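You operate a simulated robot arm through the tools that you are given. There is no shell and no other tool.

Carry out the task below with a simulated two-armed robot. There is one attempt and no reset: what you move stays moved.

## Task
Grip the black block in the vice, rub its rust off with the green pad and tray it.
Fine: lock the vice lever before rubbing; pad back; free and open the vice; white tray. Set down upright: what you pick out. What is to be rubbed or washed off counts as gone when no trace of it is left.

It is judged by the outcome, as a careful person would: the job done as asked, and still so three seconds after it is handed in. It fails if anything else is knocked over, pushed out of place, dropped, spilled or broken.

## Robot
Two 7-joint arms with fingered hands on one trunk that stands fixed in place. Base frame: the origin is at the foot of the trunk, x ahead of it, y to its left, z up. Readings come in cm, rad, newtons and seconds.
The left shoulder is at [7, 17.2, 132.7], the right one opposite. Each reaches about 115.6 cm from its shoulder. Payload 5 kg a hand.
The tool frame of a hand sits at the grasp point between the pads (the TCP): z along the fingers, y along the line on which they close. The tips reach 4.3 cm beyond it. The gripper opens to 14.4 cm; its body begins 5 cm behind the TCP. The gripper is a hand of 5 fingers: y runs from the thumb to the fingers, the wrist lies at [-2.1, -12.4, -22.1] in the tool frame, and closing takes about 1.5 s.
Orientation is that of the tool frame in the base frame, as a unit quaternion [x, y, z, w]. With the fingers straight down and the wrist toward the robot, the tool's x, y and z point along [0, 1, 0], [1, 0, 0] and [0, 0, -1] of the base frame.

## Interface
- The arms move only by the tool play_rows. It takes "left_steps", "right_steps" or both (then of equal length, played together; a hand with none holds still); each is a list of rows, each an object (a shift or turn left out is 0, a gripper value left out holds the last) with "linear": the shift along the tool's x, y, z in units of 250 mm (1.0 is 250 mm), a list of three; "rot": the turn, a rotation vector about the tool's x, y, z in units of 45 degrees (1.0 is 45 degrees), a list of three. In form: [{"linear": [x, y, z], "rot": [ax, ay, az]}, ...]. A call has 1 to 20 rows; each row is the pose to reach, as a shift and turn from the pose commanded when the call began, along the tool's axes at that moment. "left_hand" and "right_hand" are, for a hand that has rows, the finger opening in cm, from 0 to 14.4, set as the call begins (left out, the last holds). A call with a number of a shift or a turn outside -1 to 1 is refused whole. A row lasts 0.2 s, in which the tool goes at most 5 cm and 0.15 rad; a call with a longer step from one row to the next is refused whole, and so is a gripper value outside its range. Where a pose cannot be reached the arm comes as near as it can. A force on the tool above 50 N (or 10 N above the force at the start of the call, whichever is more), or a blocked arm, ends the call early, and 0.2 s more pass. The fingers move at their own pace (about 4.5 cm/s each) and stop on an object; they squeeze with about 33 N. The grip force told is the motor's: it shows also when the fingers shut on nothing. Time passes only in rows, and 0.2 s behind the last, so rows that repeat a pose let the fingers close. It gives the time, the measured TCP pose, the force on the tool (base axes), the opening and the grip force at its end, in the units of the frame above (readings bear some noise), with the torque about the TCP (base axes, N m) and any sound that the robot's microphone picked up.
- Cameras (640 x 400 px; columns grow to the right, rows downward): "scene" is now at [13.07, 3.31, 155.9]; the picture's right is [0.37, -0.93, 0.00], its down [-0.56, -0.22, -0.80] and it looks along [0.74, 0.29, -0.60] (base axes); focal length 340 px, centre (320, 200). "left" rides on the left gripper at [-8.6, -10.8, -16.8] in its tool frame; the picture's right is [-0.80, -0.28, 0.53], its down [0.54, -0.73, 0.42] and it looks along [0.27, 0.63, 0.73] (tool axes); focal length 275 px, centre (320, 200). "right" rides on the right gripper at [8.6, -10.8, -16.8] in its tool frame; the picture's right is [-0.80, 0.28, -0.53], its down [-0.54, -0.73, 0.42] and it looks along [-0.27, 0.63, 0.73] (tool axes); focal length 275 px, centre (320, 200).
- camera(camera): a new picture of that camera. It takes no simulated time.
- lift_body(by): slides the trunk up (or, below 0, down) by that many cm; the arms and the scene camera ride with it, the base frame stays. It gives what a move gives, with no picture.
- finger_targets(index, middle, ring, little, thumb_bend, thumb_turn, hand): sets how far each is bent, from 0 (flat) to 1 (curled in); at 0.3 the hand is open as for a grip, at 0.7 the pads meet at the TCP. One left out holds its place. A second passes; each finger stops where it meets its share of the squeeze, and holds until it gets a number again. A gripper value or a shape takes the hand back. It gives what a move gives, with no picture; readings hold the bend of each and the force on index, middle, ring, little, thumb and palm. thumb_turn goes from beside the hand (0) to across from the fingers (1), as for a grip.
- grasp_type(shape, hand): the hand has 5 fingers and takes this shape, open, in about a second: jaw (thumb against the fingers, like two jaws); tri (thumb and two fingers); tip (a fingertip pinch); poke (one finger out to press); point (the index stretched); flat (the hand flat); cup (the hand cupped); fist (a fist). The gripper value then closes the fingers along that shape, each until it touches; the sizes above hold for jaw. It gives what a move gives, with no picture.
- head_to(pan, tilt): turns the head with the scene camera to pan (to the left, within 1.501 rad either way) and tilt (down, from -0.506 to 1.204), counted from straight ahead of the robot. It gives what a move gives.
- pixel_to_xyz(camera, pixels): there is no depth. For up to 12 entries [column, row, z] of the newest picture of that camera ("zoom" is the newest enlarged one), the place [x, y] in the base frame at which the ray of that pixel passes the height z, good to about 0.2 cm. It takes no simulated time.
- close_up(camera, box): a new picture of the part [left, top, right, bottom] of that camera's present view, enlarged. It takes no simulated time.
- finish_job(): hands the job in; it is judged then, once.

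Open the grippers and draw the arms clear of the work before you hand the job in, unless the task says otherwise.

The tools are called after "Emit:" as name(argument=value, ...) on one line, values as JSON. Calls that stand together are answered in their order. play_rows: Moves the arms, as the interface text tells. Its arguments: {"type":"object","properties":{"left_steps":{"type":"array","items":{"type":"object","properties":{"linear":{"type":"array","items":{"type":"number"}},"rot":{"type":"array","items":{"type":"number"}}}}},"left_hand":{"type":"number"},"right_steps":{"type":"array","items":{"type":"object","properties":{"linear":{"type":"array","items":{"type":"number"}},"rot":{"type":"array","items":{"type":"number"}}}}},"right_hand":{"type":"number"}},"required":[]} The other tools are called the same way: lift_body (by) moves the trunk up or down; grasp_type (shape, hand) gives the hand a shape; finger_targets (index, middle, ring, little, thumb_bend, thumb_turn, hand) moves the fingers one by one; head_to (pan, tilt) turns the head that bears the scene camera; camera (camera) takes a picture; pixel_to_xyz (camera, pixels) gives the place at which the rays of pixels pass given heights; close_up (camera, box) takes an enlarged picture of a part of a camera's view; finish_job () hands the job in.

At the start:

```text
time: 0.0
left_tool_pos: [47.44, 51.6, 119.03]
left_ee_rot: [0.707, 0.707, 0.0, 0.001]
left_wrist_force: [0.7, 0.6, 0.1]
left_wrist_torque: [0.02, -0.01, -0.01]
left_gripper_width: 14.38
left_gripper_force: 0.1
left_shape: jaw
left_bend: [0.3, 0.3, 0.3, 0.3, 0.3, 0.98]
left_finger forces: [0.0, 0.0, 0.0, 0.1, 0.0, 0.1]
right_tool_pos: [81.74, -3.84, 129.63]
right_ee_rot: [0.707, 0.707, -0.001, 0.0]
right_wrist_force: [0.0, -0.6, 0.2]
right_wrist_torque: [0.01, 0.02, -0.02]
right_gripper_width: 14.37
right_gripper_force: 0.1
right_shape: jaw
right_bend: [0.3, 0.3, 0.3, 0.3, 0.3, 0.98]
right_finger forces: [0.1, 0.0, 0.0, 0.1, 0.0, 0.0]
trunk travel left (down, up): [-42.5, 51.5]
head pan, tilt (commanded): [0.379, 0.644]
```

scene: 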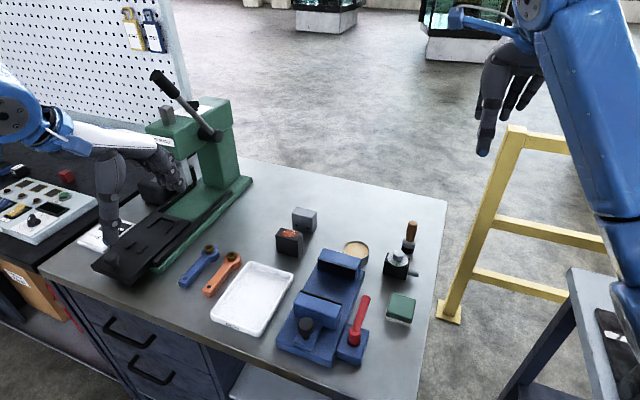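
right: 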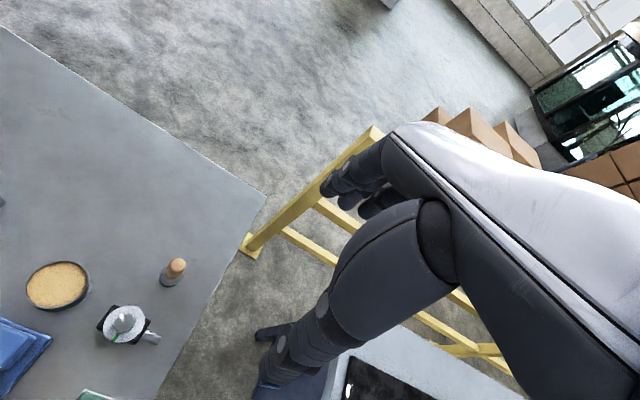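
left: 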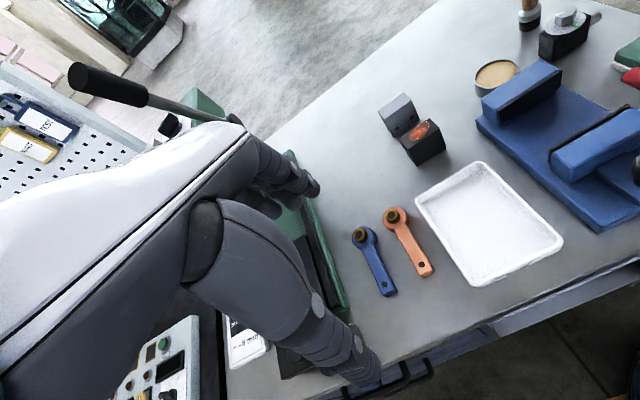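

The scene shows the black block with an orange rust spot near (289,241), the grey block behind it, the blue vice at (325,305) with a red lever at (360,320), and the green pad at (401,307). I take enlarged pictures to see details.

Emit:
close_up(camera="scene", box=[260, 190, 440, 370])

Emit:
close_up(camera="scene", box=[180, 190, 340, 290])

```text
2.22 times, centred on (350, 280) of scene
```

zoom: 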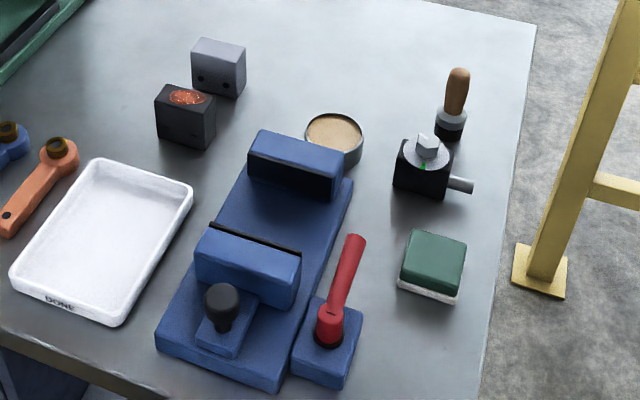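

```text
4.00 times, centred on (260, 240) of scene
```

zoom: 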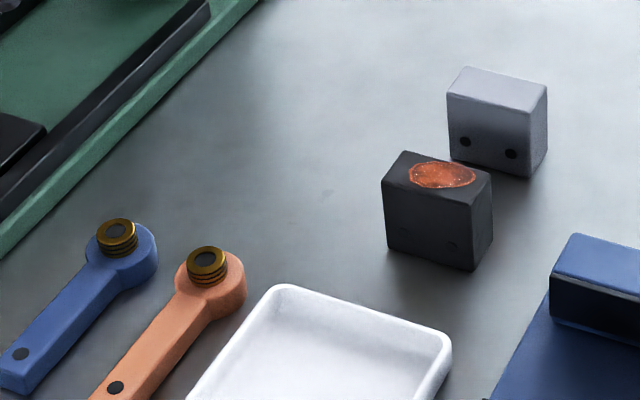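

Both views show the tray and block; I compare rays at several heights to find the table height (block corner, tray corners, block top in both cameras).

Emit:
pixel_to_xyz(camera="scene", pixels=[[209, 319, 80], [209, 319, 90], [209, 319, 100], [296, 274, 80], [296, 274, 90], [296, 274, 100], [252, 261, 80], [252, 261, 90], [252, 261, 100], [289, 233, 80], [289, 233, 90], [289, 233, 100]])

Emit:
pixel_to_xyz(camera="left", pixels=[[471, 286, 80], [471, 286, 90], [471, 286, 100], [484, 162, 80], [484, 162, 90], [484, 162, 100], [415, 197, 80], [415, 197, 90], [415, 197, 100], [419, 130, 80], [419, 130, 90], [419, 130, 100]])

```text
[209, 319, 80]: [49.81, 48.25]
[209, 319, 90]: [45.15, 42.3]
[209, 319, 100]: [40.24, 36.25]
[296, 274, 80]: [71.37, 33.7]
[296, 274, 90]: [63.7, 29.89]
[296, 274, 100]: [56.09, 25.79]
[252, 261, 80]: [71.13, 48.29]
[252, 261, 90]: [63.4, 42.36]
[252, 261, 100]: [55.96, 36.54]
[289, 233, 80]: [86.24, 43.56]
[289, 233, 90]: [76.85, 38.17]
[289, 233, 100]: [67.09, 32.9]
```

```text
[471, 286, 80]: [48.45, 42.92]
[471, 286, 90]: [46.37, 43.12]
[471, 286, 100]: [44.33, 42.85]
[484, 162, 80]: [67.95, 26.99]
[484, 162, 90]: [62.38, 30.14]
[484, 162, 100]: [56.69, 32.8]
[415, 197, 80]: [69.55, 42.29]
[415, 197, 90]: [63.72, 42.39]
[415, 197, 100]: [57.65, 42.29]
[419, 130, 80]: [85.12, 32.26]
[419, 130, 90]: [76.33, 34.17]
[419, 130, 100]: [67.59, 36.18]
```

The tray rim lies near z≈90 and the block's top near z≈95.4 at about (72,35). I zoom the left camera on block and vice, and turn the head toward the vice for a better view.

Emit:
close_up(camera="left", box=[340, 60, 500, 160])

Emit:
close_up(camera="left", box=[440, 0, 640, 200])

Emit:
close_up(camera="right", box=[0, 240, 200, 400])

```text
4.00 times, centred on (420, 110) of left
```

zoom: 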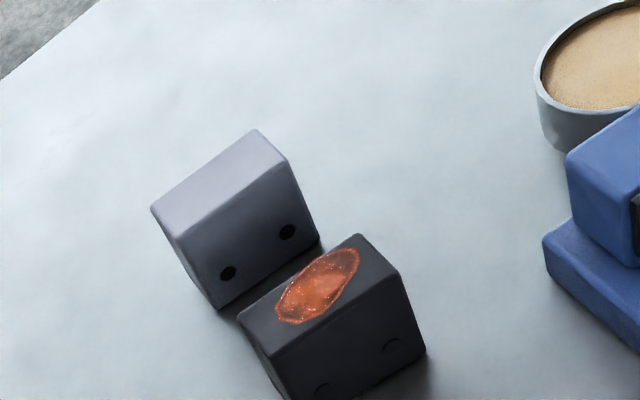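

```text
2.00 times, centred on (540, 100) of left
```

zoom: 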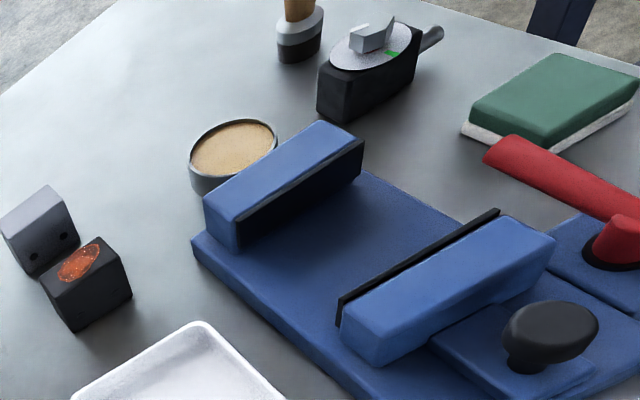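

```text
2.50 times, centred on (100, 320) of right
```

zoom: 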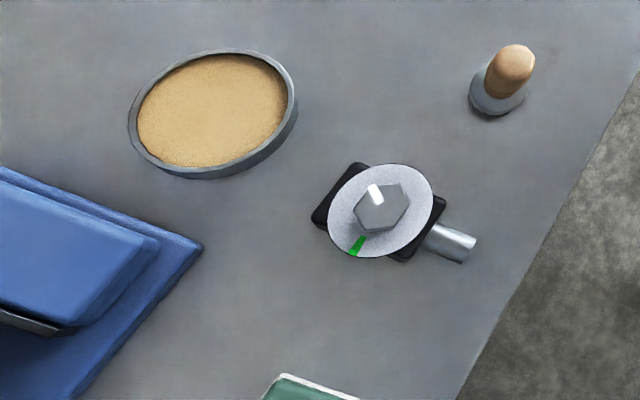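

I zoom closely on the blocks in the scene camera to get exact corner pixels.

Emit:
close_up(camera="scene", box=[260, 200, 340, 270])

```text
5.71 times, centred on (300, 235) of scene
```

zoom: 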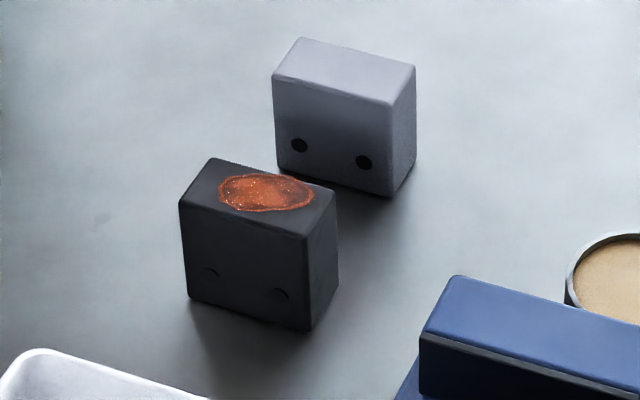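

I convert the black block's corners: top (211,157),(337,190),(307,236),(180,205), bottom (188,300),(309,332).

Emit:
pixel_to_xyz(camera="zoom", pixels=[[211, 157, 95], [337, 190, 95], [307, 236, 95], [180, 205, 95], [188, 300, 89], [309, 332, 89], [188, 300, 88], [309, 332, 88], [211, 157, 96], [307, 236, 96], [188, 300, 90], [309, 332, 90]])

Emit:
close_up(camera="left", box=[380, 80, 460, 170])

```text
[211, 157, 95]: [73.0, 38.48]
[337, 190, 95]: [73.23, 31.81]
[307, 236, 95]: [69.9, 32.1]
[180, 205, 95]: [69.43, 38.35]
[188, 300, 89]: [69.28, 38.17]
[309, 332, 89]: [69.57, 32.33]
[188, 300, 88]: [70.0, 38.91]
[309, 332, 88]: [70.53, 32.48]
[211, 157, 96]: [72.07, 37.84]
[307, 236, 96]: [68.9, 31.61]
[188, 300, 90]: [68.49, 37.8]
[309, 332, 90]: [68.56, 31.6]
```

```text
4.44 times, centred on (420, 125) of left
```

zoom: 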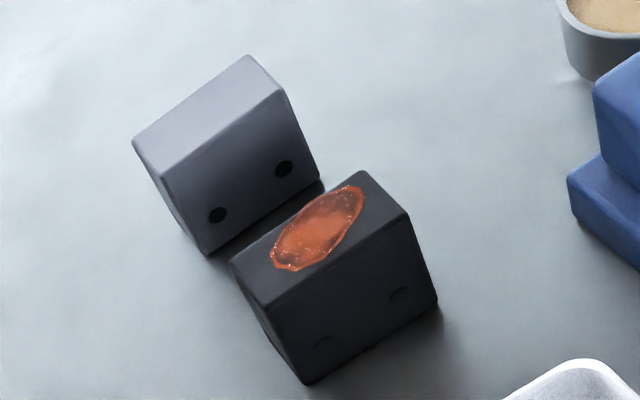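

Same corners in the left camera: top near −y (408,213), near +y (265,306), far +y (228,262), far −y (357,170); bottom near −y (437,302), near +y (307,384).

Emit:
pixel_to_xyz(camera="zoom", pixels=[[357, 170, 95], [408, 213, 95], [265, 306, 95], [228, 262, 95], [437, 302, 89], [307, 384, 89], [437, 302, 88], [307, 384, 88], [408, 213, 96], [265, 306, 96], [437, 302, 90], [307, 384, 90]])

```text
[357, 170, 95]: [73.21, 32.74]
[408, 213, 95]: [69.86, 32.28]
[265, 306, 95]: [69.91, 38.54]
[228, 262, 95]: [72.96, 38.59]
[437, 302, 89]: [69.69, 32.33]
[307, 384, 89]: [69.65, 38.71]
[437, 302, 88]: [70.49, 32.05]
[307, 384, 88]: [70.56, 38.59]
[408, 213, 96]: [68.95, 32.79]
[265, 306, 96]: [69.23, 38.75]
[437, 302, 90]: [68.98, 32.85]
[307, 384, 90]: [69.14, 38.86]
```

The block spans about x 69.8–73.2, y 32.2–38.5, z 88.9–95. Next I zoom on the vice in the scene camera.

Emit:
close_up(camera="scene", box=[265, 235, 385, 375])

Emit:
close_up(camera="scene", box=[270, 290, 370, 370])

```text
2.86 times, centred on (325, 305) of scene
```

zoom: 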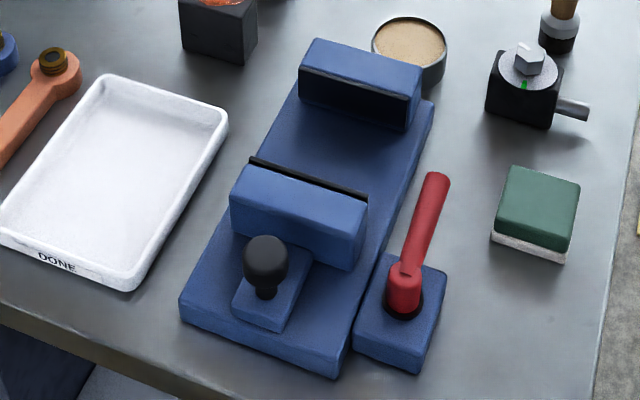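

```text
5.00 times, centred on (320, 330) of scene
```

zoom: 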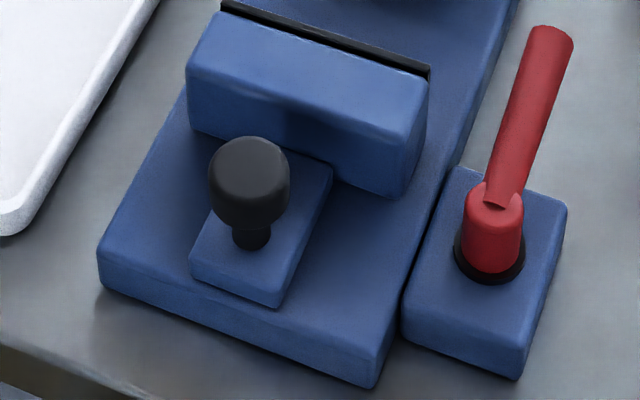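

I take ray data for vice features in the scene zoom: knob top (249,160), lever tip (553,35), lever hub top (497,190), moving jaw top corners, base front corners.

Emit:
pixel_to_xyz(camera="zoom", pixels=[[249, 170, 95], [249, 170, 100], [553, 38, 95], [553, 38, 100], [493, 205, 95], [493, 205, 100], [430, 78, 95], [188, 72, 95], [402, 138, 95], [98, 255, 90], [375, 355, 90], [565, 205, 90]])

Emit:
close_up(camera="left", box=[480, 20, 640, 200])

```text
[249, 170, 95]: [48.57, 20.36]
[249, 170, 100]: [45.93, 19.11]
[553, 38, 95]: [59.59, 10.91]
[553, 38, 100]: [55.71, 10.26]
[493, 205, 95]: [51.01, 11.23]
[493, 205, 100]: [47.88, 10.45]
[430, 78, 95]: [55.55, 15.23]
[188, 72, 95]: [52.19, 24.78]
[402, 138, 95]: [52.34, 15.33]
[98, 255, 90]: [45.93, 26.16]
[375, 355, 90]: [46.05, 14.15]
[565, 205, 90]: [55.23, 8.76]
```

```text
2.22 times, centred on (560, 110) of left
```

zoom: 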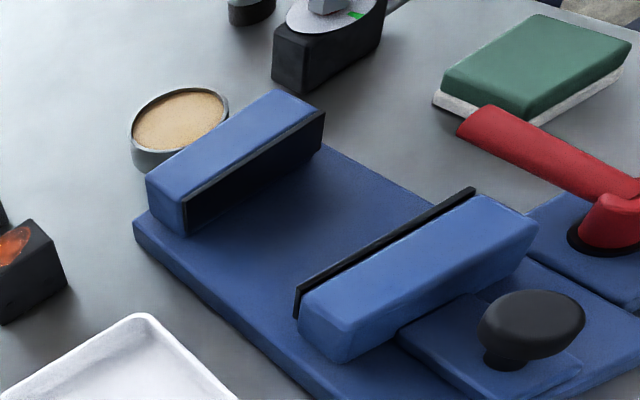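

I query the left-camera rays for the same vice features: knob (532,315), moving jaw far −y corner (478,198), near −y (537,222), lever tip (475,118), and fixed jaw corners.

Emit:
pixel_to_xyz(camera="zoom", pixels=[[532, 315, 95], [532, 315, 100], [475, 118, 95], [475, 118, 100], [537, 222, 95], [537, 222, 97], [478, 195, 95], [325, 112, 95], [278, 90, 95], [185, 205, 95], [147, 178, 95], [620, 210, 95]])

Emit:
close_up(camera="scene", box=[300, 235, 400, 305])

```text
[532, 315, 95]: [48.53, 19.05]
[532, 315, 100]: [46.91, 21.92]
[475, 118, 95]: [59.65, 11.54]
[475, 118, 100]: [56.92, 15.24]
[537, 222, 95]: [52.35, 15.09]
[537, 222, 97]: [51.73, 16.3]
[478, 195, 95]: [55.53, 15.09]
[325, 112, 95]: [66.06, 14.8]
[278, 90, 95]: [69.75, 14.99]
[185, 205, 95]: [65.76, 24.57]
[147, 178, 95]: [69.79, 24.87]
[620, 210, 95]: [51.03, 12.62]
```

```text
5.71 times, centred on (350, 270) of scene
```

zoom: 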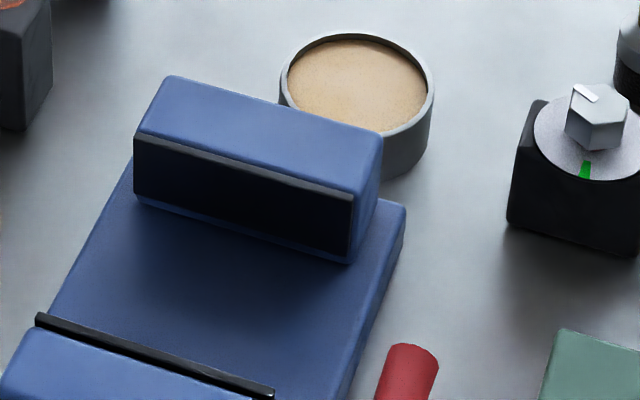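

At z=95 both rays of the jaw corners agree: moving jaw x 52.3–55.6, fixed jaw x 65.9–69.8, y 15–24.8, knob near (47.9,20,96.6), lever hub near (52,11.4). Now I look at the green pad and items around.

Emit:
close_up(camera="scene", box=[370, 280, 430, 330])

Emit:
close_up(camera="left", box=[580, 10, 640, 90])

Emit:
close_up(camera="scene", box=[200, 250, 310, 350])

```text
8.00 times, centred on (400, 305) of scene
```

zoom: 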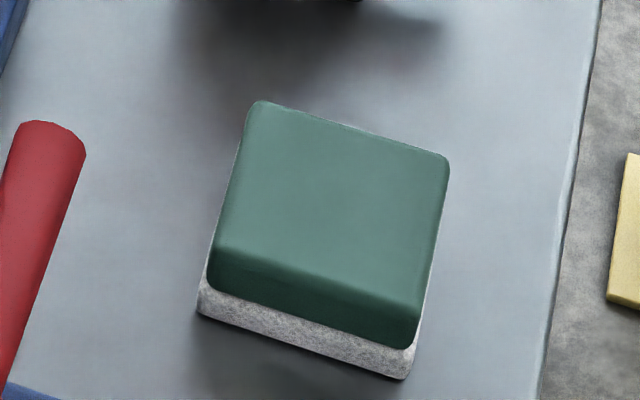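

```text
5.00 times, centred on (610, 50) of left
```

zoom: 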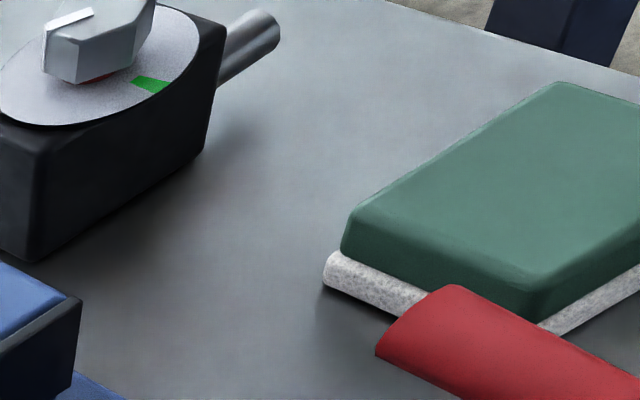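

```text
4.00 times, centred on (255, 300) of scene
```

zoom: 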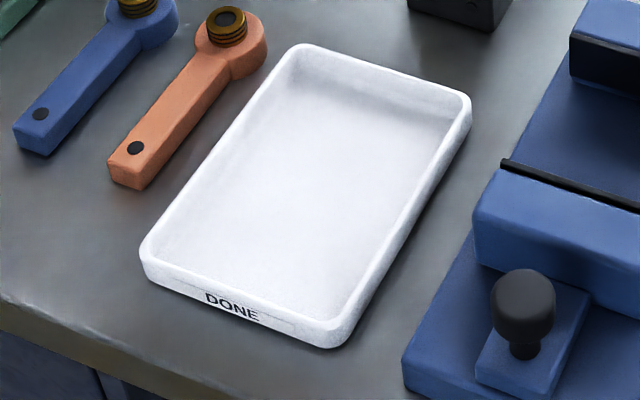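

The pad is a green block with a felt underside; the tray reads "DONE". I query tray corners with this zoom, then zoom on the pad again.

Emit:
pixel_to_xyz(camera="zoom", pixels=[[290, 45, 91], [472, 100, 91], [340, 325, 91], [140, 245, 91], [300, 85, 89.5], [440, 120, 89.5], [325, 300, 89.5], [165, 245, 89.5], [290, 45, 90], [340, 325, 90], [340, 345, 88.8], [145, 270, 88.8]])

Emit:
close_up(camera="scene", box=[370, 280, 430, 330])

```text
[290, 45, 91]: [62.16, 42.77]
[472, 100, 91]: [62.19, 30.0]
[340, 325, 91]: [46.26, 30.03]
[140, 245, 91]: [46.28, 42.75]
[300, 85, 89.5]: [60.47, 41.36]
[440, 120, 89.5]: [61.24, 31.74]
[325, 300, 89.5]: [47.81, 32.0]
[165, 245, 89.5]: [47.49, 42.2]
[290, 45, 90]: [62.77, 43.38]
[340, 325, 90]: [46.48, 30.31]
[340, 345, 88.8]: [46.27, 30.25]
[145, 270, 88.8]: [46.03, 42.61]
```

```text
8.00 times, centred on (400, 305) of scene
```

zoom: 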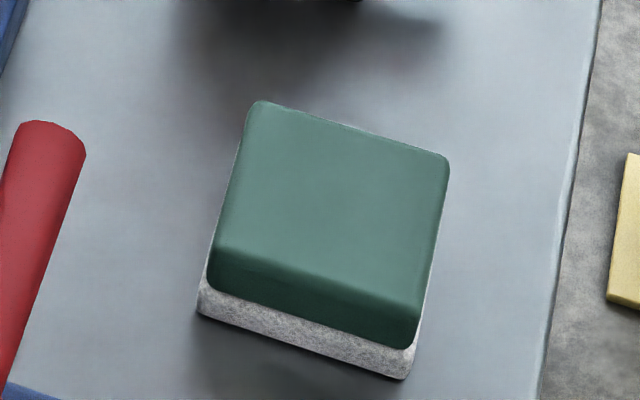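

I convert pad corners: top far-left (255,102), far-right (450,162), near-right (425,312), near-left (217,248), and felt bottom near corners (198,312),(403,378).

Emit:
pixel_to_xyz(camera="zoom", pixels=[[255, 102, 92], [450, 162, 92], [425, 310, 92], [217, 248, 92], [255, 102, 91.5], [450, 162, 91.5], [198, 312, 89], [403, 378, 89], [198, 312, 88.5], [403, 378, 88.5], [210, 285, 90], [412, 348, 90]])

Emit:
close_up(camera="left", box=[580, 10, 640, 90])

```text
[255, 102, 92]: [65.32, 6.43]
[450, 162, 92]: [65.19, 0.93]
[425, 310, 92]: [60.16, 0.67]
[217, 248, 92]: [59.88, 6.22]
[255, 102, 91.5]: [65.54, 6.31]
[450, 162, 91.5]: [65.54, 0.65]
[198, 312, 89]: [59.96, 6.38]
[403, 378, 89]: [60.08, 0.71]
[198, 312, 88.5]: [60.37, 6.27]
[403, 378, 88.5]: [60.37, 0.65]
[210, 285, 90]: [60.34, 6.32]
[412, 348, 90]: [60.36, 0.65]
```

```text
5.00 times, centred on (610, 50) of left
```

zoom: 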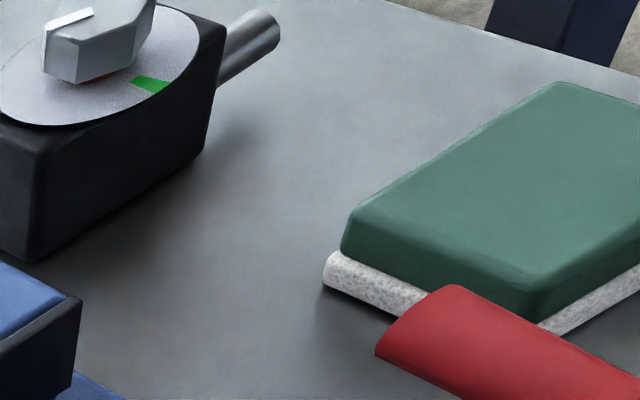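

The pad spans x 60–65.3, y 0.7–6.3 with its top near z≈92. Next I re-zoom to measure the grey block's gap and the vice base's surface height.

Emit:
close_up(camera="scene", box=[260, 200, 340, 270])

Emit:
pixel_to_xyz(camera="zoom", pixels=[[300, 38, 95], [416, 65, 95], [392, 105, 95], [272, 78, 95], [278, 168, 88.9], [393, 197, 88.9], [415, 160, 88.9], [188, 300, 88.9], [309, 332, 88.9]])

Emit:
close_up(camera="scene", box=[300, 235, 400, 305])

Emit:
pixel_to_xyz(camera="zoom", pixels=[[405, 205, 90], [405, 205, 91], [405, 230, 89], [348, 262, 91], [348, 262, 90.5], [135, 200, 91], [170, 76, 95], [383, 137, 95], [352, 195, 95], [135, 140, 95], [410, 345, 94], [385, 345, 94]])

```text
5.71 times, centred on (300, 235) of scene
```

zoom: 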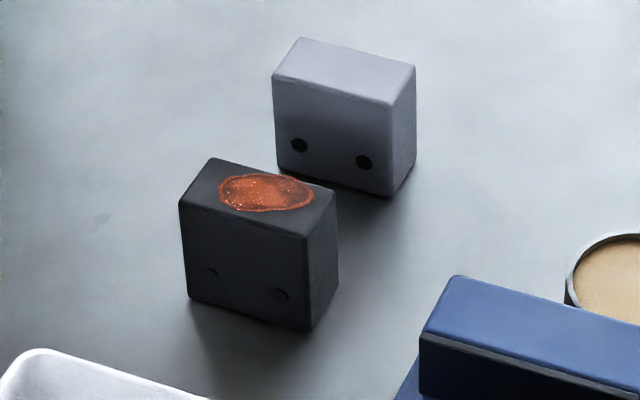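

```text
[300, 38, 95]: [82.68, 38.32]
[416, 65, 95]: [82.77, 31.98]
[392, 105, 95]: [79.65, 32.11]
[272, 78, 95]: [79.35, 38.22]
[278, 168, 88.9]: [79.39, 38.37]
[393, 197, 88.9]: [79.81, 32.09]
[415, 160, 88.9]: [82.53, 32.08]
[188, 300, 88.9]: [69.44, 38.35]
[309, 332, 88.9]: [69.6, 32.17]
```

```text
5.71 times, centred on (350, 270) of scene
```

zoom: 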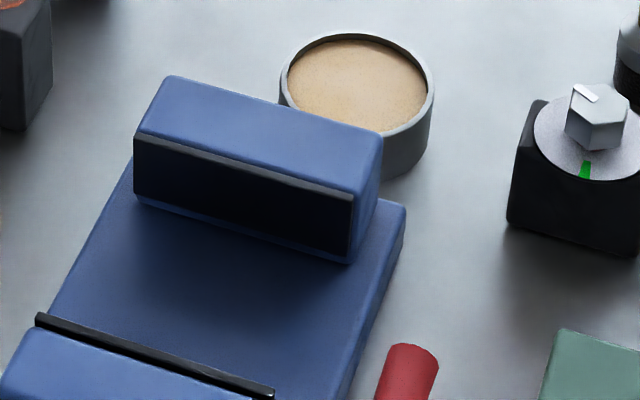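

```text
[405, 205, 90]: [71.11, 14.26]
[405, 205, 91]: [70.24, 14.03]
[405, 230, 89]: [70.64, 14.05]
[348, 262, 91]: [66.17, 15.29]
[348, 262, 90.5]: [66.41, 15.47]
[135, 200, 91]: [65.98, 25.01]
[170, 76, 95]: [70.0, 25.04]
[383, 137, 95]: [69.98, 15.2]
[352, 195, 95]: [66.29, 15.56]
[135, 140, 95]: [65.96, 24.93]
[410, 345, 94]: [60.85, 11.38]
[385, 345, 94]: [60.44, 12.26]
```

Grey block starts at x≈79.5, so there is a 6.4 cm gap behind the black block (x 69.6–73.0); vice base top is z≈91. I move the left hand to over the tray, high up, to see the hand's shape well.

Emit:
play_rows(left_steps=[{"linear": [-0.125, 0.06, 0.03]}, {"linear": [-0.25, 0.12, 0.06]}, {"linear": [-0.375, 0.18, 0.1]}, {"linear": [-0.5, 0.24, 0.13]}, {"linear": [-0.624, 0.304, 0.16]}, {"linear": [-0.624, 0.304, 0.16]}], left_hand=14.4)

Emit:
camera(camera="scene")

Emit:
camera(camera="left")

```text
time: 1.4
left_tool_pos: [54.87, 35.93, 115.19]
left_ee_rot: [0.707, 0.707, 0.0, 0.0]
left_wrist_force: [-0.2, -0.1, 0.4]
left_wrist_torque: [0.05, -0.02, 0.0]
left_gripper_width: 14.38
left_gripper_force: 0.1
left_shape: jaw
left_bend: [0.3, 0.3, 0.3, 0.3, 0.3, 0.97]
left_finger forces: [0.1, 0.1, 0.0, 0.0, 0.1, 0.0]
right_tool_pos: [81.81, -3.93, 129.54]
right_ee_rot: [0.707, 0.707, 0.0, 0.0]
right_wrist_force: [0.0, -0.7, -0.4]
right_wrist_torque: [0.02, -0.05, -0.03]
right_gripper_width: 14.37
right_gripper_force: 0.1
right_shape: jaw
right_bend: [0.3, 0.3, 0.3, 0.3, 0.3, 0.98]
right_finger forces: [0.1, 0.0, 0.0, 0.0, 0.1, 0.1]
trunk travel left (down, up): [-42.5, 51.5]
head pan, tilt (commanded): [0.379, 0.644]
```

```text
taken
```

scene: 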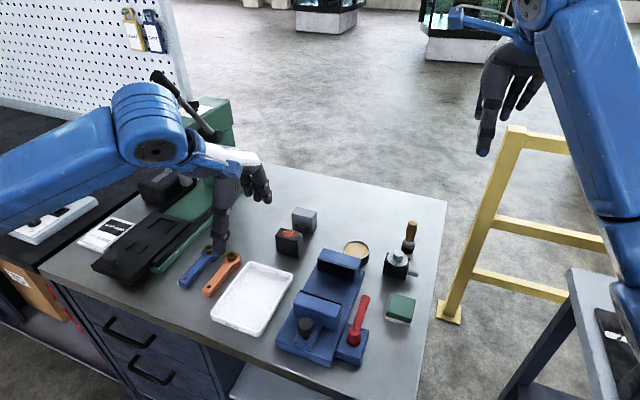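

```text
taken
```

left: 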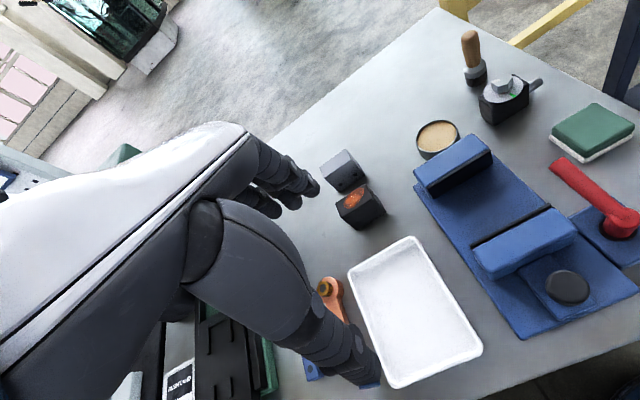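

The left hand now hangs at about (235,195) in the scene view. I zoom in to see how thumb and fingers stand.

Emit:
close_up(camera="scene", box=[180, 130, 300, 260])

Emit:
grasp_type(hand="left", shape="tri")

Emit:
close_up(camera="scene", box=[180, 130, 300, 260])

Emit:
camera(camera="left")

```text
3.08 times, centred on (240, 195) of scene
```

zoom: 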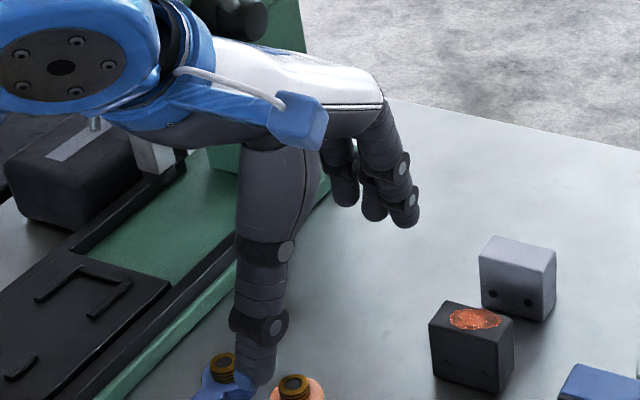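

```text
time: 2.3
left_tool_pos: [54.95, 35.96, 115.16]
left_ee_rot: [0.707, 0.707, -0.001, 0.0]
left_wrist_force: [-0.5, 0.3, -0.5]
left_wrist_torque: [-0.02, -0.01, 0.03]
left_gripper_width: 14.38
left_gripper_force: 0.1
left_shape: tri
left_bend: [0.3, 0.3, 0.99, 0.99, 0.3, 0.97]
left_finger forces: [0.0, 0.0, 0.0, 0.0, 0.0, 0.1]
right_tool_pos: [81.73, -3.81, 129.5]
right_ee_rot: [0.707, 0.707, -0.001, 0.0]
right_wrist_force: [-0.1, 0.7, -0.4]
right_wrist_torque: [-0.02, -0.01, -0.01]
right_gripper_width: 14.37
right_gripper_force: 0.2
right_shape: jaw
right_bend: [0.3, 0.3, 0.3, 0.3, 0.3, 0.98]
right_finger forces: [0.0, 0.0, 0.0, 0.0, 0.0, 0.0]
trunk travel left (down, up): [-42.5, 51.5]
head pan, tilt (commanded): [0.379, 0.644]
```

```text
3.08 times, centred on (240, 195) of scene
```

zoom: 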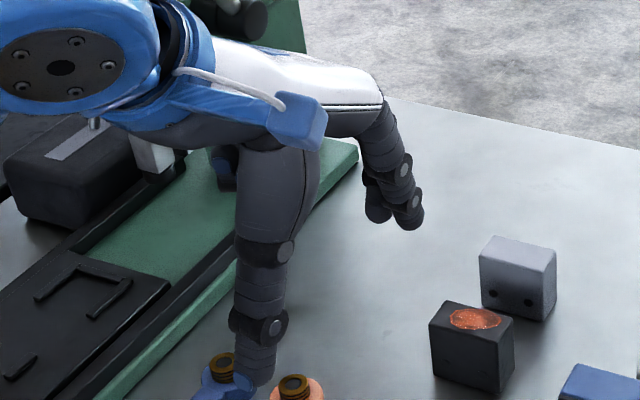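

```text
taken
```

left: 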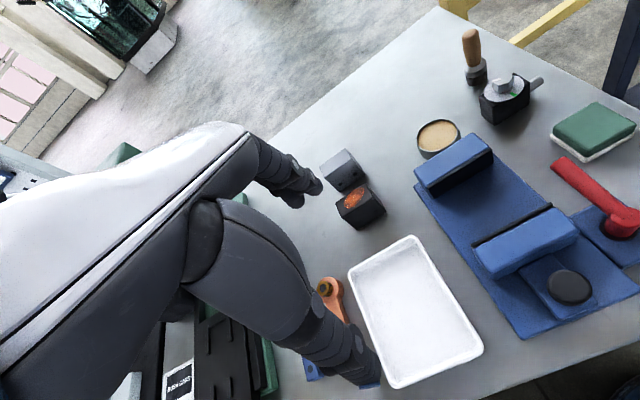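

Tri keeps index and middle; thumb tip at zoom (255,375), index tip (412,225), middle tip (378,215). I compute rays for those tips to calibrate the finger geometry.

Emit:
close_up(camera="scene", box=[180, 130, 300, 260])

Emit:
pixel_to_xyz(camera="zoom", pixels=[[255, 380, 109], [255, 380, 111], [255, 380, 113], [412, 228, 109], [412, 228, 111], [412, 228, 113], [378, 222, 109], [378, 222, 111], [378, 222, 113], [378, 222, 115]])

Emit:
pixel_to_xyz(camera="left", pixels=[[370, 385, 109], [370, 385, 111], [370, 385, 113], [320, 190, 109], [320, 190, 111], [320, 190, 113], [297, 206, 109], [297, 206, 111], [297, 206, 113]])

```text
3.08 times, centred on (240, 195) of scene
```

zoom: 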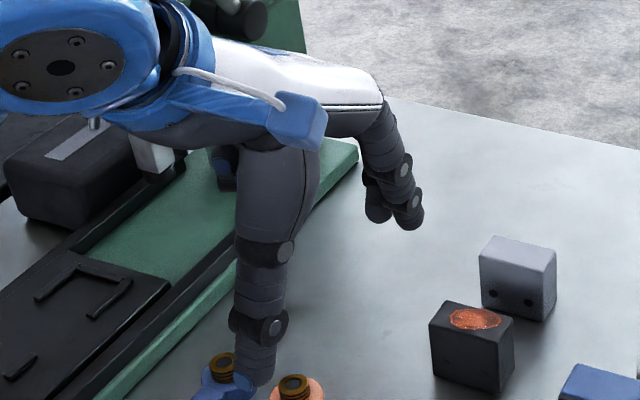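

```text
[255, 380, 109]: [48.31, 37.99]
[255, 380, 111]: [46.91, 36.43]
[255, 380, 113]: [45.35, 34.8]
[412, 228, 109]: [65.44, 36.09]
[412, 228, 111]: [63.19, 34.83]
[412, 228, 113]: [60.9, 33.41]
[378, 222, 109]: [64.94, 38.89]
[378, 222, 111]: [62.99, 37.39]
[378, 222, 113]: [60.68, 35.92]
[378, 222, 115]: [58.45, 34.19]
```

```text
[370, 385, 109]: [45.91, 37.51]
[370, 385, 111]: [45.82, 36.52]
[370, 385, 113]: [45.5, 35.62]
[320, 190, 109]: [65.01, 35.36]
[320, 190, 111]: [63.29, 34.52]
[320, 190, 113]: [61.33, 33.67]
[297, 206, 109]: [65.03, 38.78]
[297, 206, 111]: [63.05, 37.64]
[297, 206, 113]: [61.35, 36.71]
```

Open tips sit about 4.2 cm beyond the TCP with index at tool x≈−1.3, middle ≈+1.4, thumb ≈0. I close the empty tri hand to 6.3 cm to see where tips go.

Emit:
play_rows(left_steps=[{}, {}, {}, {}, {}, {}], left_hand=6.3)

Emit:
close_up(camera="scene", box=[180, 130, 300, 260])

Emit:
camera(camera="left")

```text
time: 3.7
left_tool_pos: [55.0, 35.97, 115.19]
left_ee_rot: [0.707, 0.707, 0.0, 0.0]
left_wrist_force: [1.0, 0.6, 0.2]
left_wrist_torque: [-0.03, 0.04, -0.01]
left_gripper_width: 6.35
left_gripper_force: 0.1
left_shape: tri
left_bend: [0.74, 0.47, 0.99, 0.99, 0.72, 1.0]
left_finger forces: [0.0, 0.0, 0.0, 0.0, 0.0, 0.0]
right_tool_pos: [81.82, -3.82, 129.5]
right_ee_rot: [0.707, 0.707, 0.0, 0.0]
right_wrist_force: [-0.3, 0.3, -0.3]
right_wrist_torque: [-0.01, -0.02, 0.01]
right_gripper_width: 14.37
right_gripper_force: 0.1
right_shape: jaw
right_bend: [0.3, 0.3, 0.3, 0.3, 0.3, 0.98]
right_finger forces: [0.0, 0.0, 0.0, 0.0, 0.1, 0.1]
trunk travel left (down, up): [-42.5, 51.5]
head pan, tilt (commanded): [0.379, 0.644]
```

```text
3.08 times, centred on (240, 195) of scene
```

zoom: 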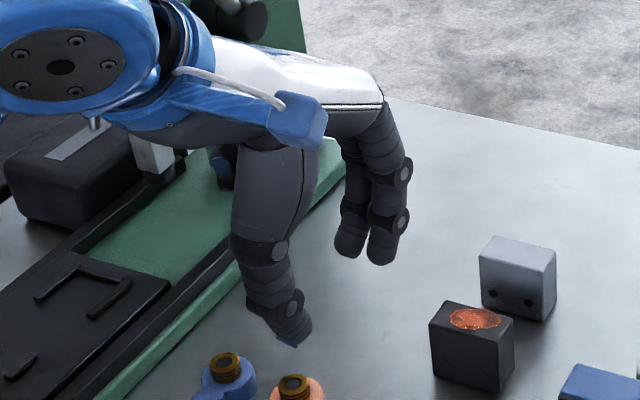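

```text
taken
```

left: 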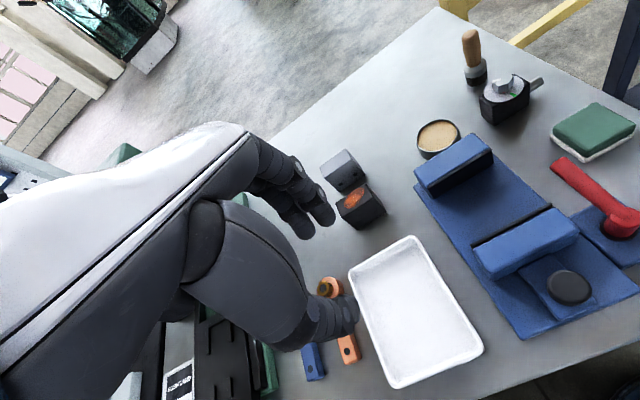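

At 6.3 cm the tips moved: thumb (295,342), index (380,258), middle (347,252) in zoom. I get rays from both cameras.

Emit:
pixel_to_xyz(camera="zoom", pixels=[[292, 342, 109], [292, 342, 111], [292, 342, 113], [382, 262, 107], [382, 262, 109], [382, 262, 111], [347, 255, 107], [347, 255, 109], [347, 255, 111]])

Emit:
pixel_to_xyz(camera="left", pixels=[[352, 325, 109], [352, 325, 111], [352, 325, 113], [328, 222, 107], [328, 222, 109], [328, 222, 111], [303, 236, 107], [303, 236, 109], [303, 236, 111]])

```text
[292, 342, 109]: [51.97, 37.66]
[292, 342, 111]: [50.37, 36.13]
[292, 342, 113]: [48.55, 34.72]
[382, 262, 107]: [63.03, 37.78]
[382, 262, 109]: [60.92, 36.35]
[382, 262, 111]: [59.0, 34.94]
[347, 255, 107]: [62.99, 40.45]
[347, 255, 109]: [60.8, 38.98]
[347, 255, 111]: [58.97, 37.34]
```

```text
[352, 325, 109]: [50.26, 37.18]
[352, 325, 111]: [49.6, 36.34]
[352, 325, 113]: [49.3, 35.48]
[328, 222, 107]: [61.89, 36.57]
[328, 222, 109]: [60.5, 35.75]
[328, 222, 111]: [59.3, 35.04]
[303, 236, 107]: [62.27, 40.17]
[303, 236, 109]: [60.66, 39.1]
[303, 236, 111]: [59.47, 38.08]
```

At a 6.3 cm opening the tips stay about 4.2 cm beyond the TCP, so the hand acts like a parallel gripper. I open to 8 cm and move the left hand to over the black block at (71.3,35.25), TCP z≈104.

Emit:
play_rows(left_steps=[{"linear": [-0.005, 0.109, 0.075]}, {"linear": [-0.01, 0.217, 0.15]}, {"linear": [-0.015, 0.326, 0.224]}, {"linear": [-0.02, 0.435, 0.299]}, {"linear": [-0.025, 0.543, 0.373]}, {"linear": [-0.03, 0.652, 0.448]}, {"linear": [-0.03, 0.652, 0.448]}], left_hand=8)

Emit:
camera(camera="left")

Emit:
close_up(camera="scene", box=[220, 150, 360, 280])

```text
time: 5.3
left_tool_pos: [71.51, 35.41, 104.02]
left_ee_rot: [0.707, 0.707, -0.001, 0.0]
left_wrist_force: [-0.3, -0.2, 0.0]
left_wrist_torque: [0.0, 0.0, 0.05]
left_gripper_width: 7.97
left_gripper_force: 0.1
left_shape: tri
left_bend: [0.74, 0.43, 0.99, 0.99, 0.68, 1.0]
left_finger forces: [0.0, 0.0, 0.0, 0.0, 0.0, 0.0]
right_tool_pos: [81.79, -3.64, 129.53]
right_ee_rot: [0.707, 0.707, 0.0, 0.0]
right_wrist_force: [-0.4, 0.2, 0.0]
right_wrist_torque: [0.03, -0.04, -0.02]
right_gripper_width: 14.4
right_gripper_force: 0.0
right_shape: jaw
right_bend: [0.3, 0.3, 0.3, 0.3, 0.3, 0.98]
right_finger forces: [0.0, 0.0, 0.0, 0.1, 0.1, 0.1]
trunk travel left (down, up): [-42.5, 51.5]
head pan, tilt (commanded): [0.379, 0.644]
```

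```text
taken
```

left: 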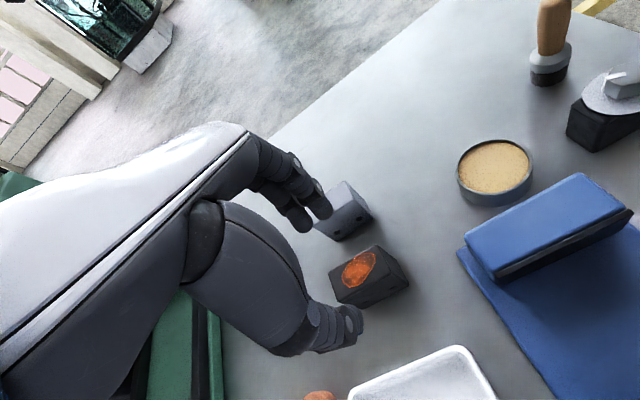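

```text
3.08 times, centred on (290, 215) of scene
```

zoom: 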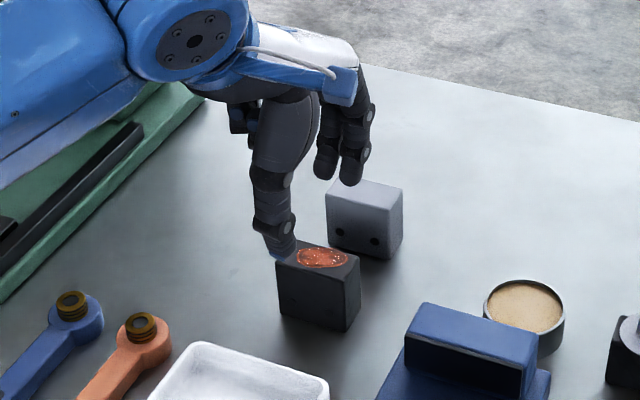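

The open fingers straddle the block: thumb at (345,325) and fingers at (305,215) in the left view with the block between. I descend 9.4 cm to TCP z≈94.6.

Emit:
play_rows(left_steps=[{"linear": [-0.004, -0.008, 0.08]}, {"linear": [-0.006, -0.008, 0.16]}, {"linear": [-0.006, -0.008, 0.24]}, {"linear": [-0.006, -0.008, 0.31]}, {"linear": [-0.006, -0.008, 0.376]}, {"linear": [-0.006, -0.008, 0.376]}])

Emit:
camera(camera="left")

Emit:
close_up(camera="scene", box=[240, 180, 350, 280])

```text
time: 6.7
left_tool_pos: [71.32, 35.13, 94.28]
left_ee_rot: [0.707, 0.707, 0.0, 0.0]
left_wrist_force: [-0.3, 0.1, 0.4]
left_wrist_torque: [0.01, -0.06, -0.02]
left_gripper_width: 7.96
left_gripper_force: 0.1
left_shape: tri
left_bend: [0.74, 0.43, 0.99, 0.99, 0.68, 1.0]
left_finger forces: [0.1, 0.1, 0.1, 0.0, 0.0, 0.1]
right_tool_pos: [81.82, -3.89, 129.53]
right_ee_rot: [0.707, 0.707, 0.0, 0.0]
right_wrist_force: [0.6, -1.0, 0.5]
right_wrist_torque: [0.0, 0.03, -0.03]
right_gripper_width: 14.38
right_gripper_force: 0.1
right_shape: jaw
right_bend: [0.3, 0.3, 0.3, 0.3, 0.3, 0.98]
right_finger forces: [0.0, 0.0, 0.0, 0.0, 0.1, 0.1]
trunk travel left (down, up): [-42.5, 51.5]
head pan, tilt (commanded): [0.379, 0.644]
```

```text
taken
```

left: 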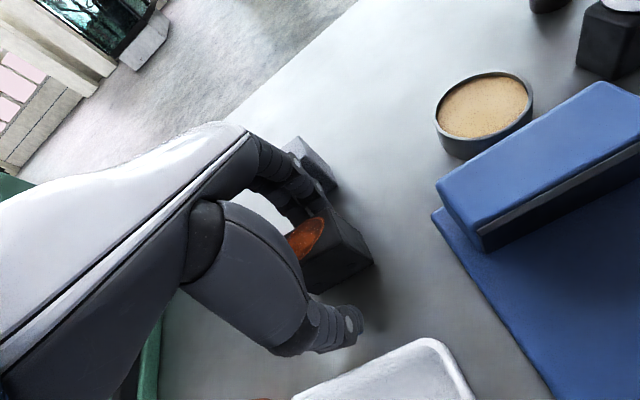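

```text
4.00 times, centred on (295, 230) of scene
```

zoom: 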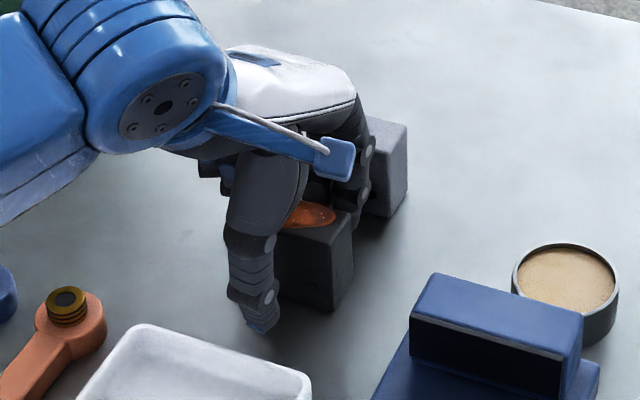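

The block stands between thumb and fingers with no contact. I close the hand on it.

Emit:
play_rows(left_steps=[{}, {}, {}, {}, {}, {}, {}, {}], left_hand=0)

Emit:
camera(camera="left")

Emit:
close_up(camera="scene", box=[240, 180, 350, 280])

```text
time: 8.5
left_tool_pos: [71.18, 35.13, 94.25]
left_ee_rot: [0.707, 0.707, 0.0, 0.0]
left_wrist_force: [-0.6, -0.5, 0.4]
left_wrist_torque: [-0.04, 0.03, 0.0]
left_gripper_width: 3.12
left_gripper_force: 33.1
left_shape: tri
left_bend: [0.74, 0.53, 1.0, 1.0, 0.74, 1.0]
left_finger forces: [14.6, 14.4, 0.0, 0.0, 29.3, 0.0]
right_tool_pos: [81.8, -3.74, 129.46]
right_ee_rot: [0.707, 0.707, 0.0, 0.0]
right_wrist_force: [-0.4, -0.5, 0.4]
right_wrist_torque: [-0.03, 0.0, -0.01]
right_gripper_width: 14.4
right_gripper_force: 0.1
right_shape: jaw
right_bend: [0.3, 0.3, 0.3, 0.3, 0.3, 0.98]
right_finger forces: [0.0, 0.0, 0.1, 0.1, 0.1, 0.1]
trunk travel left (down, up): [-42.5, 51.5]
head pan, tilt (commanded): [0.379, 0.644]
```

```text
taken
```

left: 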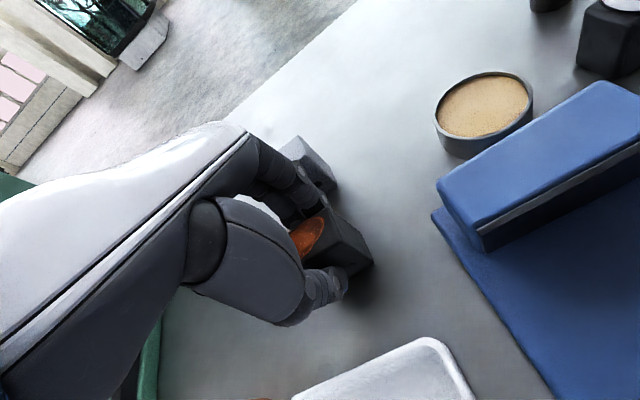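

```text
4.00 times, centred on (295, 230) of scene
```

zoom: 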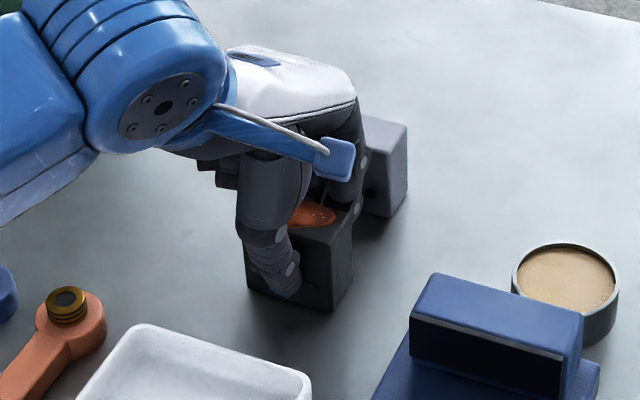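

Grip holds at 3.1 cm with 33 N. I lift straight up 10 cm.

Emit:
play_rows(left_steps=[{"linear": [0, 0, -0.06]}, {"linear": [0, 0, -0.14]}, {"linear": [0, 0, -0.22]}, {"linear": [0, 0, -0.31]}, {"linear": [0, 0, -0.4]}, {"linear": [0, 0, -0.4]}])

Emit:
camera(camera="left")

Emit:
close_up(camera="scene", box=[240, 150, 380, 280])

```text
time: 9.9
left_tool_pos: [71.4, 35.24, 104.42]
left_ee_rot: [0.708, 0.707, -0.001, -0.001]
left_wrist_force: [0.6, 0.6, -3.8]
left_wrist_torque: [-0.01, 0.08, 0.04]
left_gripper_width: 3.1
left_gripper_force: 33.1
left_shape: tri
left_bend: [0.74, 0.53, 1.0, 1.0, 0.74, 1.0]
left_finger forces: [14.9, 14.2, 0.0, 0.1, 29.1, 0.0]
right_tool_pos: [81.91, -3.7, 129.54]
right_ee_rot: [0.707, 0.707, 0.0, 0.0]
right_wrist_force: [0.0, -0.2, 0.4]
right_wrist_torque: [0.02, 0.0, 0.02]
right_gripper_width: 14.39
right_gripper_force: 0.1
right_shape: jaw
right_bend: [0.3, 0.3, 0.3, 0.3, 0.3, 0.98]
right_finger forces: [0.1, 0.0, 0.1, 0.1, 0.1, 0.0]
trunk travel left (down, up): [-42.5, 51.5]
head pan, tilt (commanded): [0.379, 0.644]
```

```text
taken
```

left: 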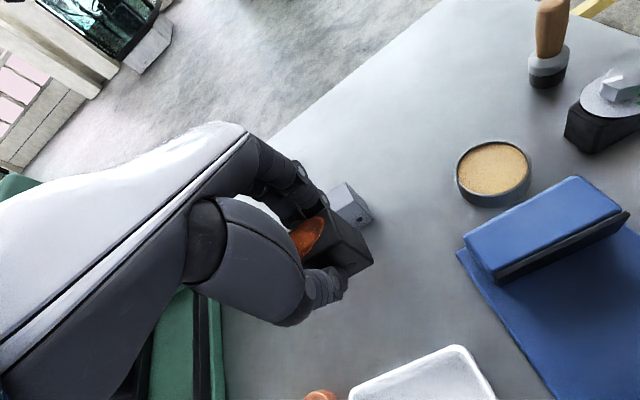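

```text
3.08 times, centred on (310, 215) of scene
```

zoom: 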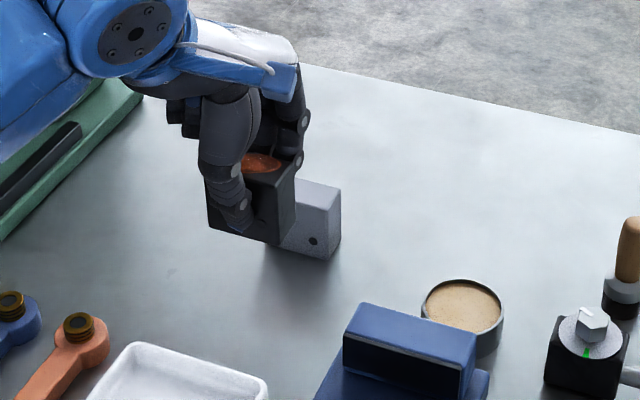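

The block hangs upright in the grip (about 4 N). I carry it over the vice's open gap: target TCP (60.9, 20, 104.4).

Emit:
play_rows(left_steps=[{"linear": [-0.08, -0.055, 0]}, {"linear": [-0.18, -0.125, 0]}, {"linear": [-0.29, -0.2, 0]}, {"linear": [-0.4, -0.275, 0]}, {"linear": [-0.51, -0.35, 0]}, {"linear": [-0.608, -0.42, 0]}, {"linear": [-0.608, -0.42, 0]}])

Emit:
camera(camera="left")

Emit:
close_up(camera="scene", box=[260, 200, 400, 340])

```text
time: 11.5
left_tool_pos: [60.74, 19.84, 104.51]
left_ee_rot: [0.707, 0.707, 0.0, 0.0]
left_wrist_force: [0.2, -0.4, -3.5]
left_wrist_torque: [-0.05, 0.03, -0.03]
left_gripper_width: 3.13
left_gripper_force: 32.6
left_shape: tri
left_bend: [0.74, 0.53, 1.0, 1.0, 0.74, 1.0]
left_finger forces: [14.7, 14.5, 0.1, 0.1, 29.3, 0.0]
right_tool_pos: [81.84, -3.66, 129.46]
right_ee_rot: [0.707, 0.707, 0.0, -0.001]
right_wrist_force: [-0.2, 0.4, 0.3]
right_wrist_torque: [0.0, 0.0, -0.01]
right_gripper_width: 14.34
right_gripper_force: 0.1
right_shape: jaw
right_bend: [0.3, 0.3, 0.3, 0.3, 0.3, 0.98]
right_finger forces: [0.1, 0.0, 0.0, 0.1, 0.0, 0.0]
trunk travel left (down, up): [-42.5, 51.5]
head pan, tilt (commanded): [0.379, 0.644]
```

```text
taken
```

left: 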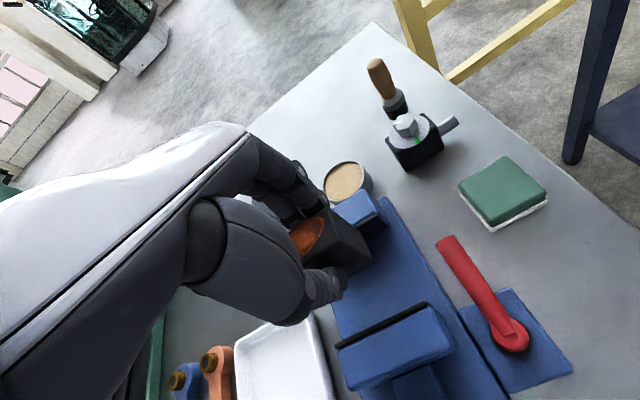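

```text
2.86 times, centred on (330, 270) of scene
```

zoom: 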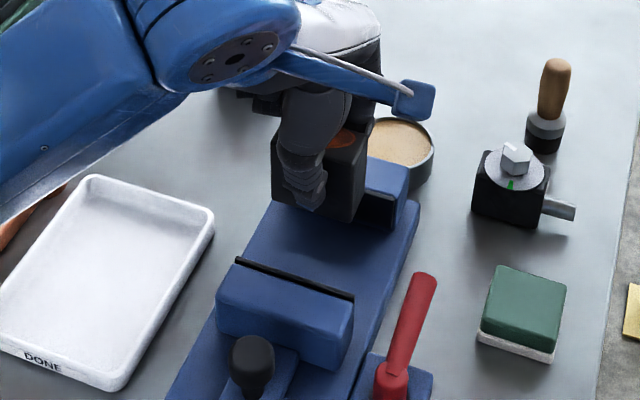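

The block hangs above the gap; I check its lower near −y corner at zoom (350,222) and pad edges of the moving jaw (353,297) and fixed jaw (393,230).

Emit:
pixel_to_xyz(camera="zoom", pixels=[[351, 222, 99], [351, 222, 99.5], [307, 207, 100.2], [353, 297, 95], [237, 258, 95], [393, 230, 91], [410, 168, 95], [250, 345, 97], [428, 275, 94], [395, 370, 94]])

```text
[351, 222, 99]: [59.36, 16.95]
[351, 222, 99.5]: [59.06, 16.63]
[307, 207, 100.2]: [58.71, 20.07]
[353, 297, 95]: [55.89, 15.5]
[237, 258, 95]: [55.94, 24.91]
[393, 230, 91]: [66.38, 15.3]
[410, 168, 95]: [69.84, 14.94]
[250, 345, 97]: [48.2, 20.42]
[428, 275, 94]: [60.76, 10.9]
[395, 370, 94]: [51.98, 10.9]
```

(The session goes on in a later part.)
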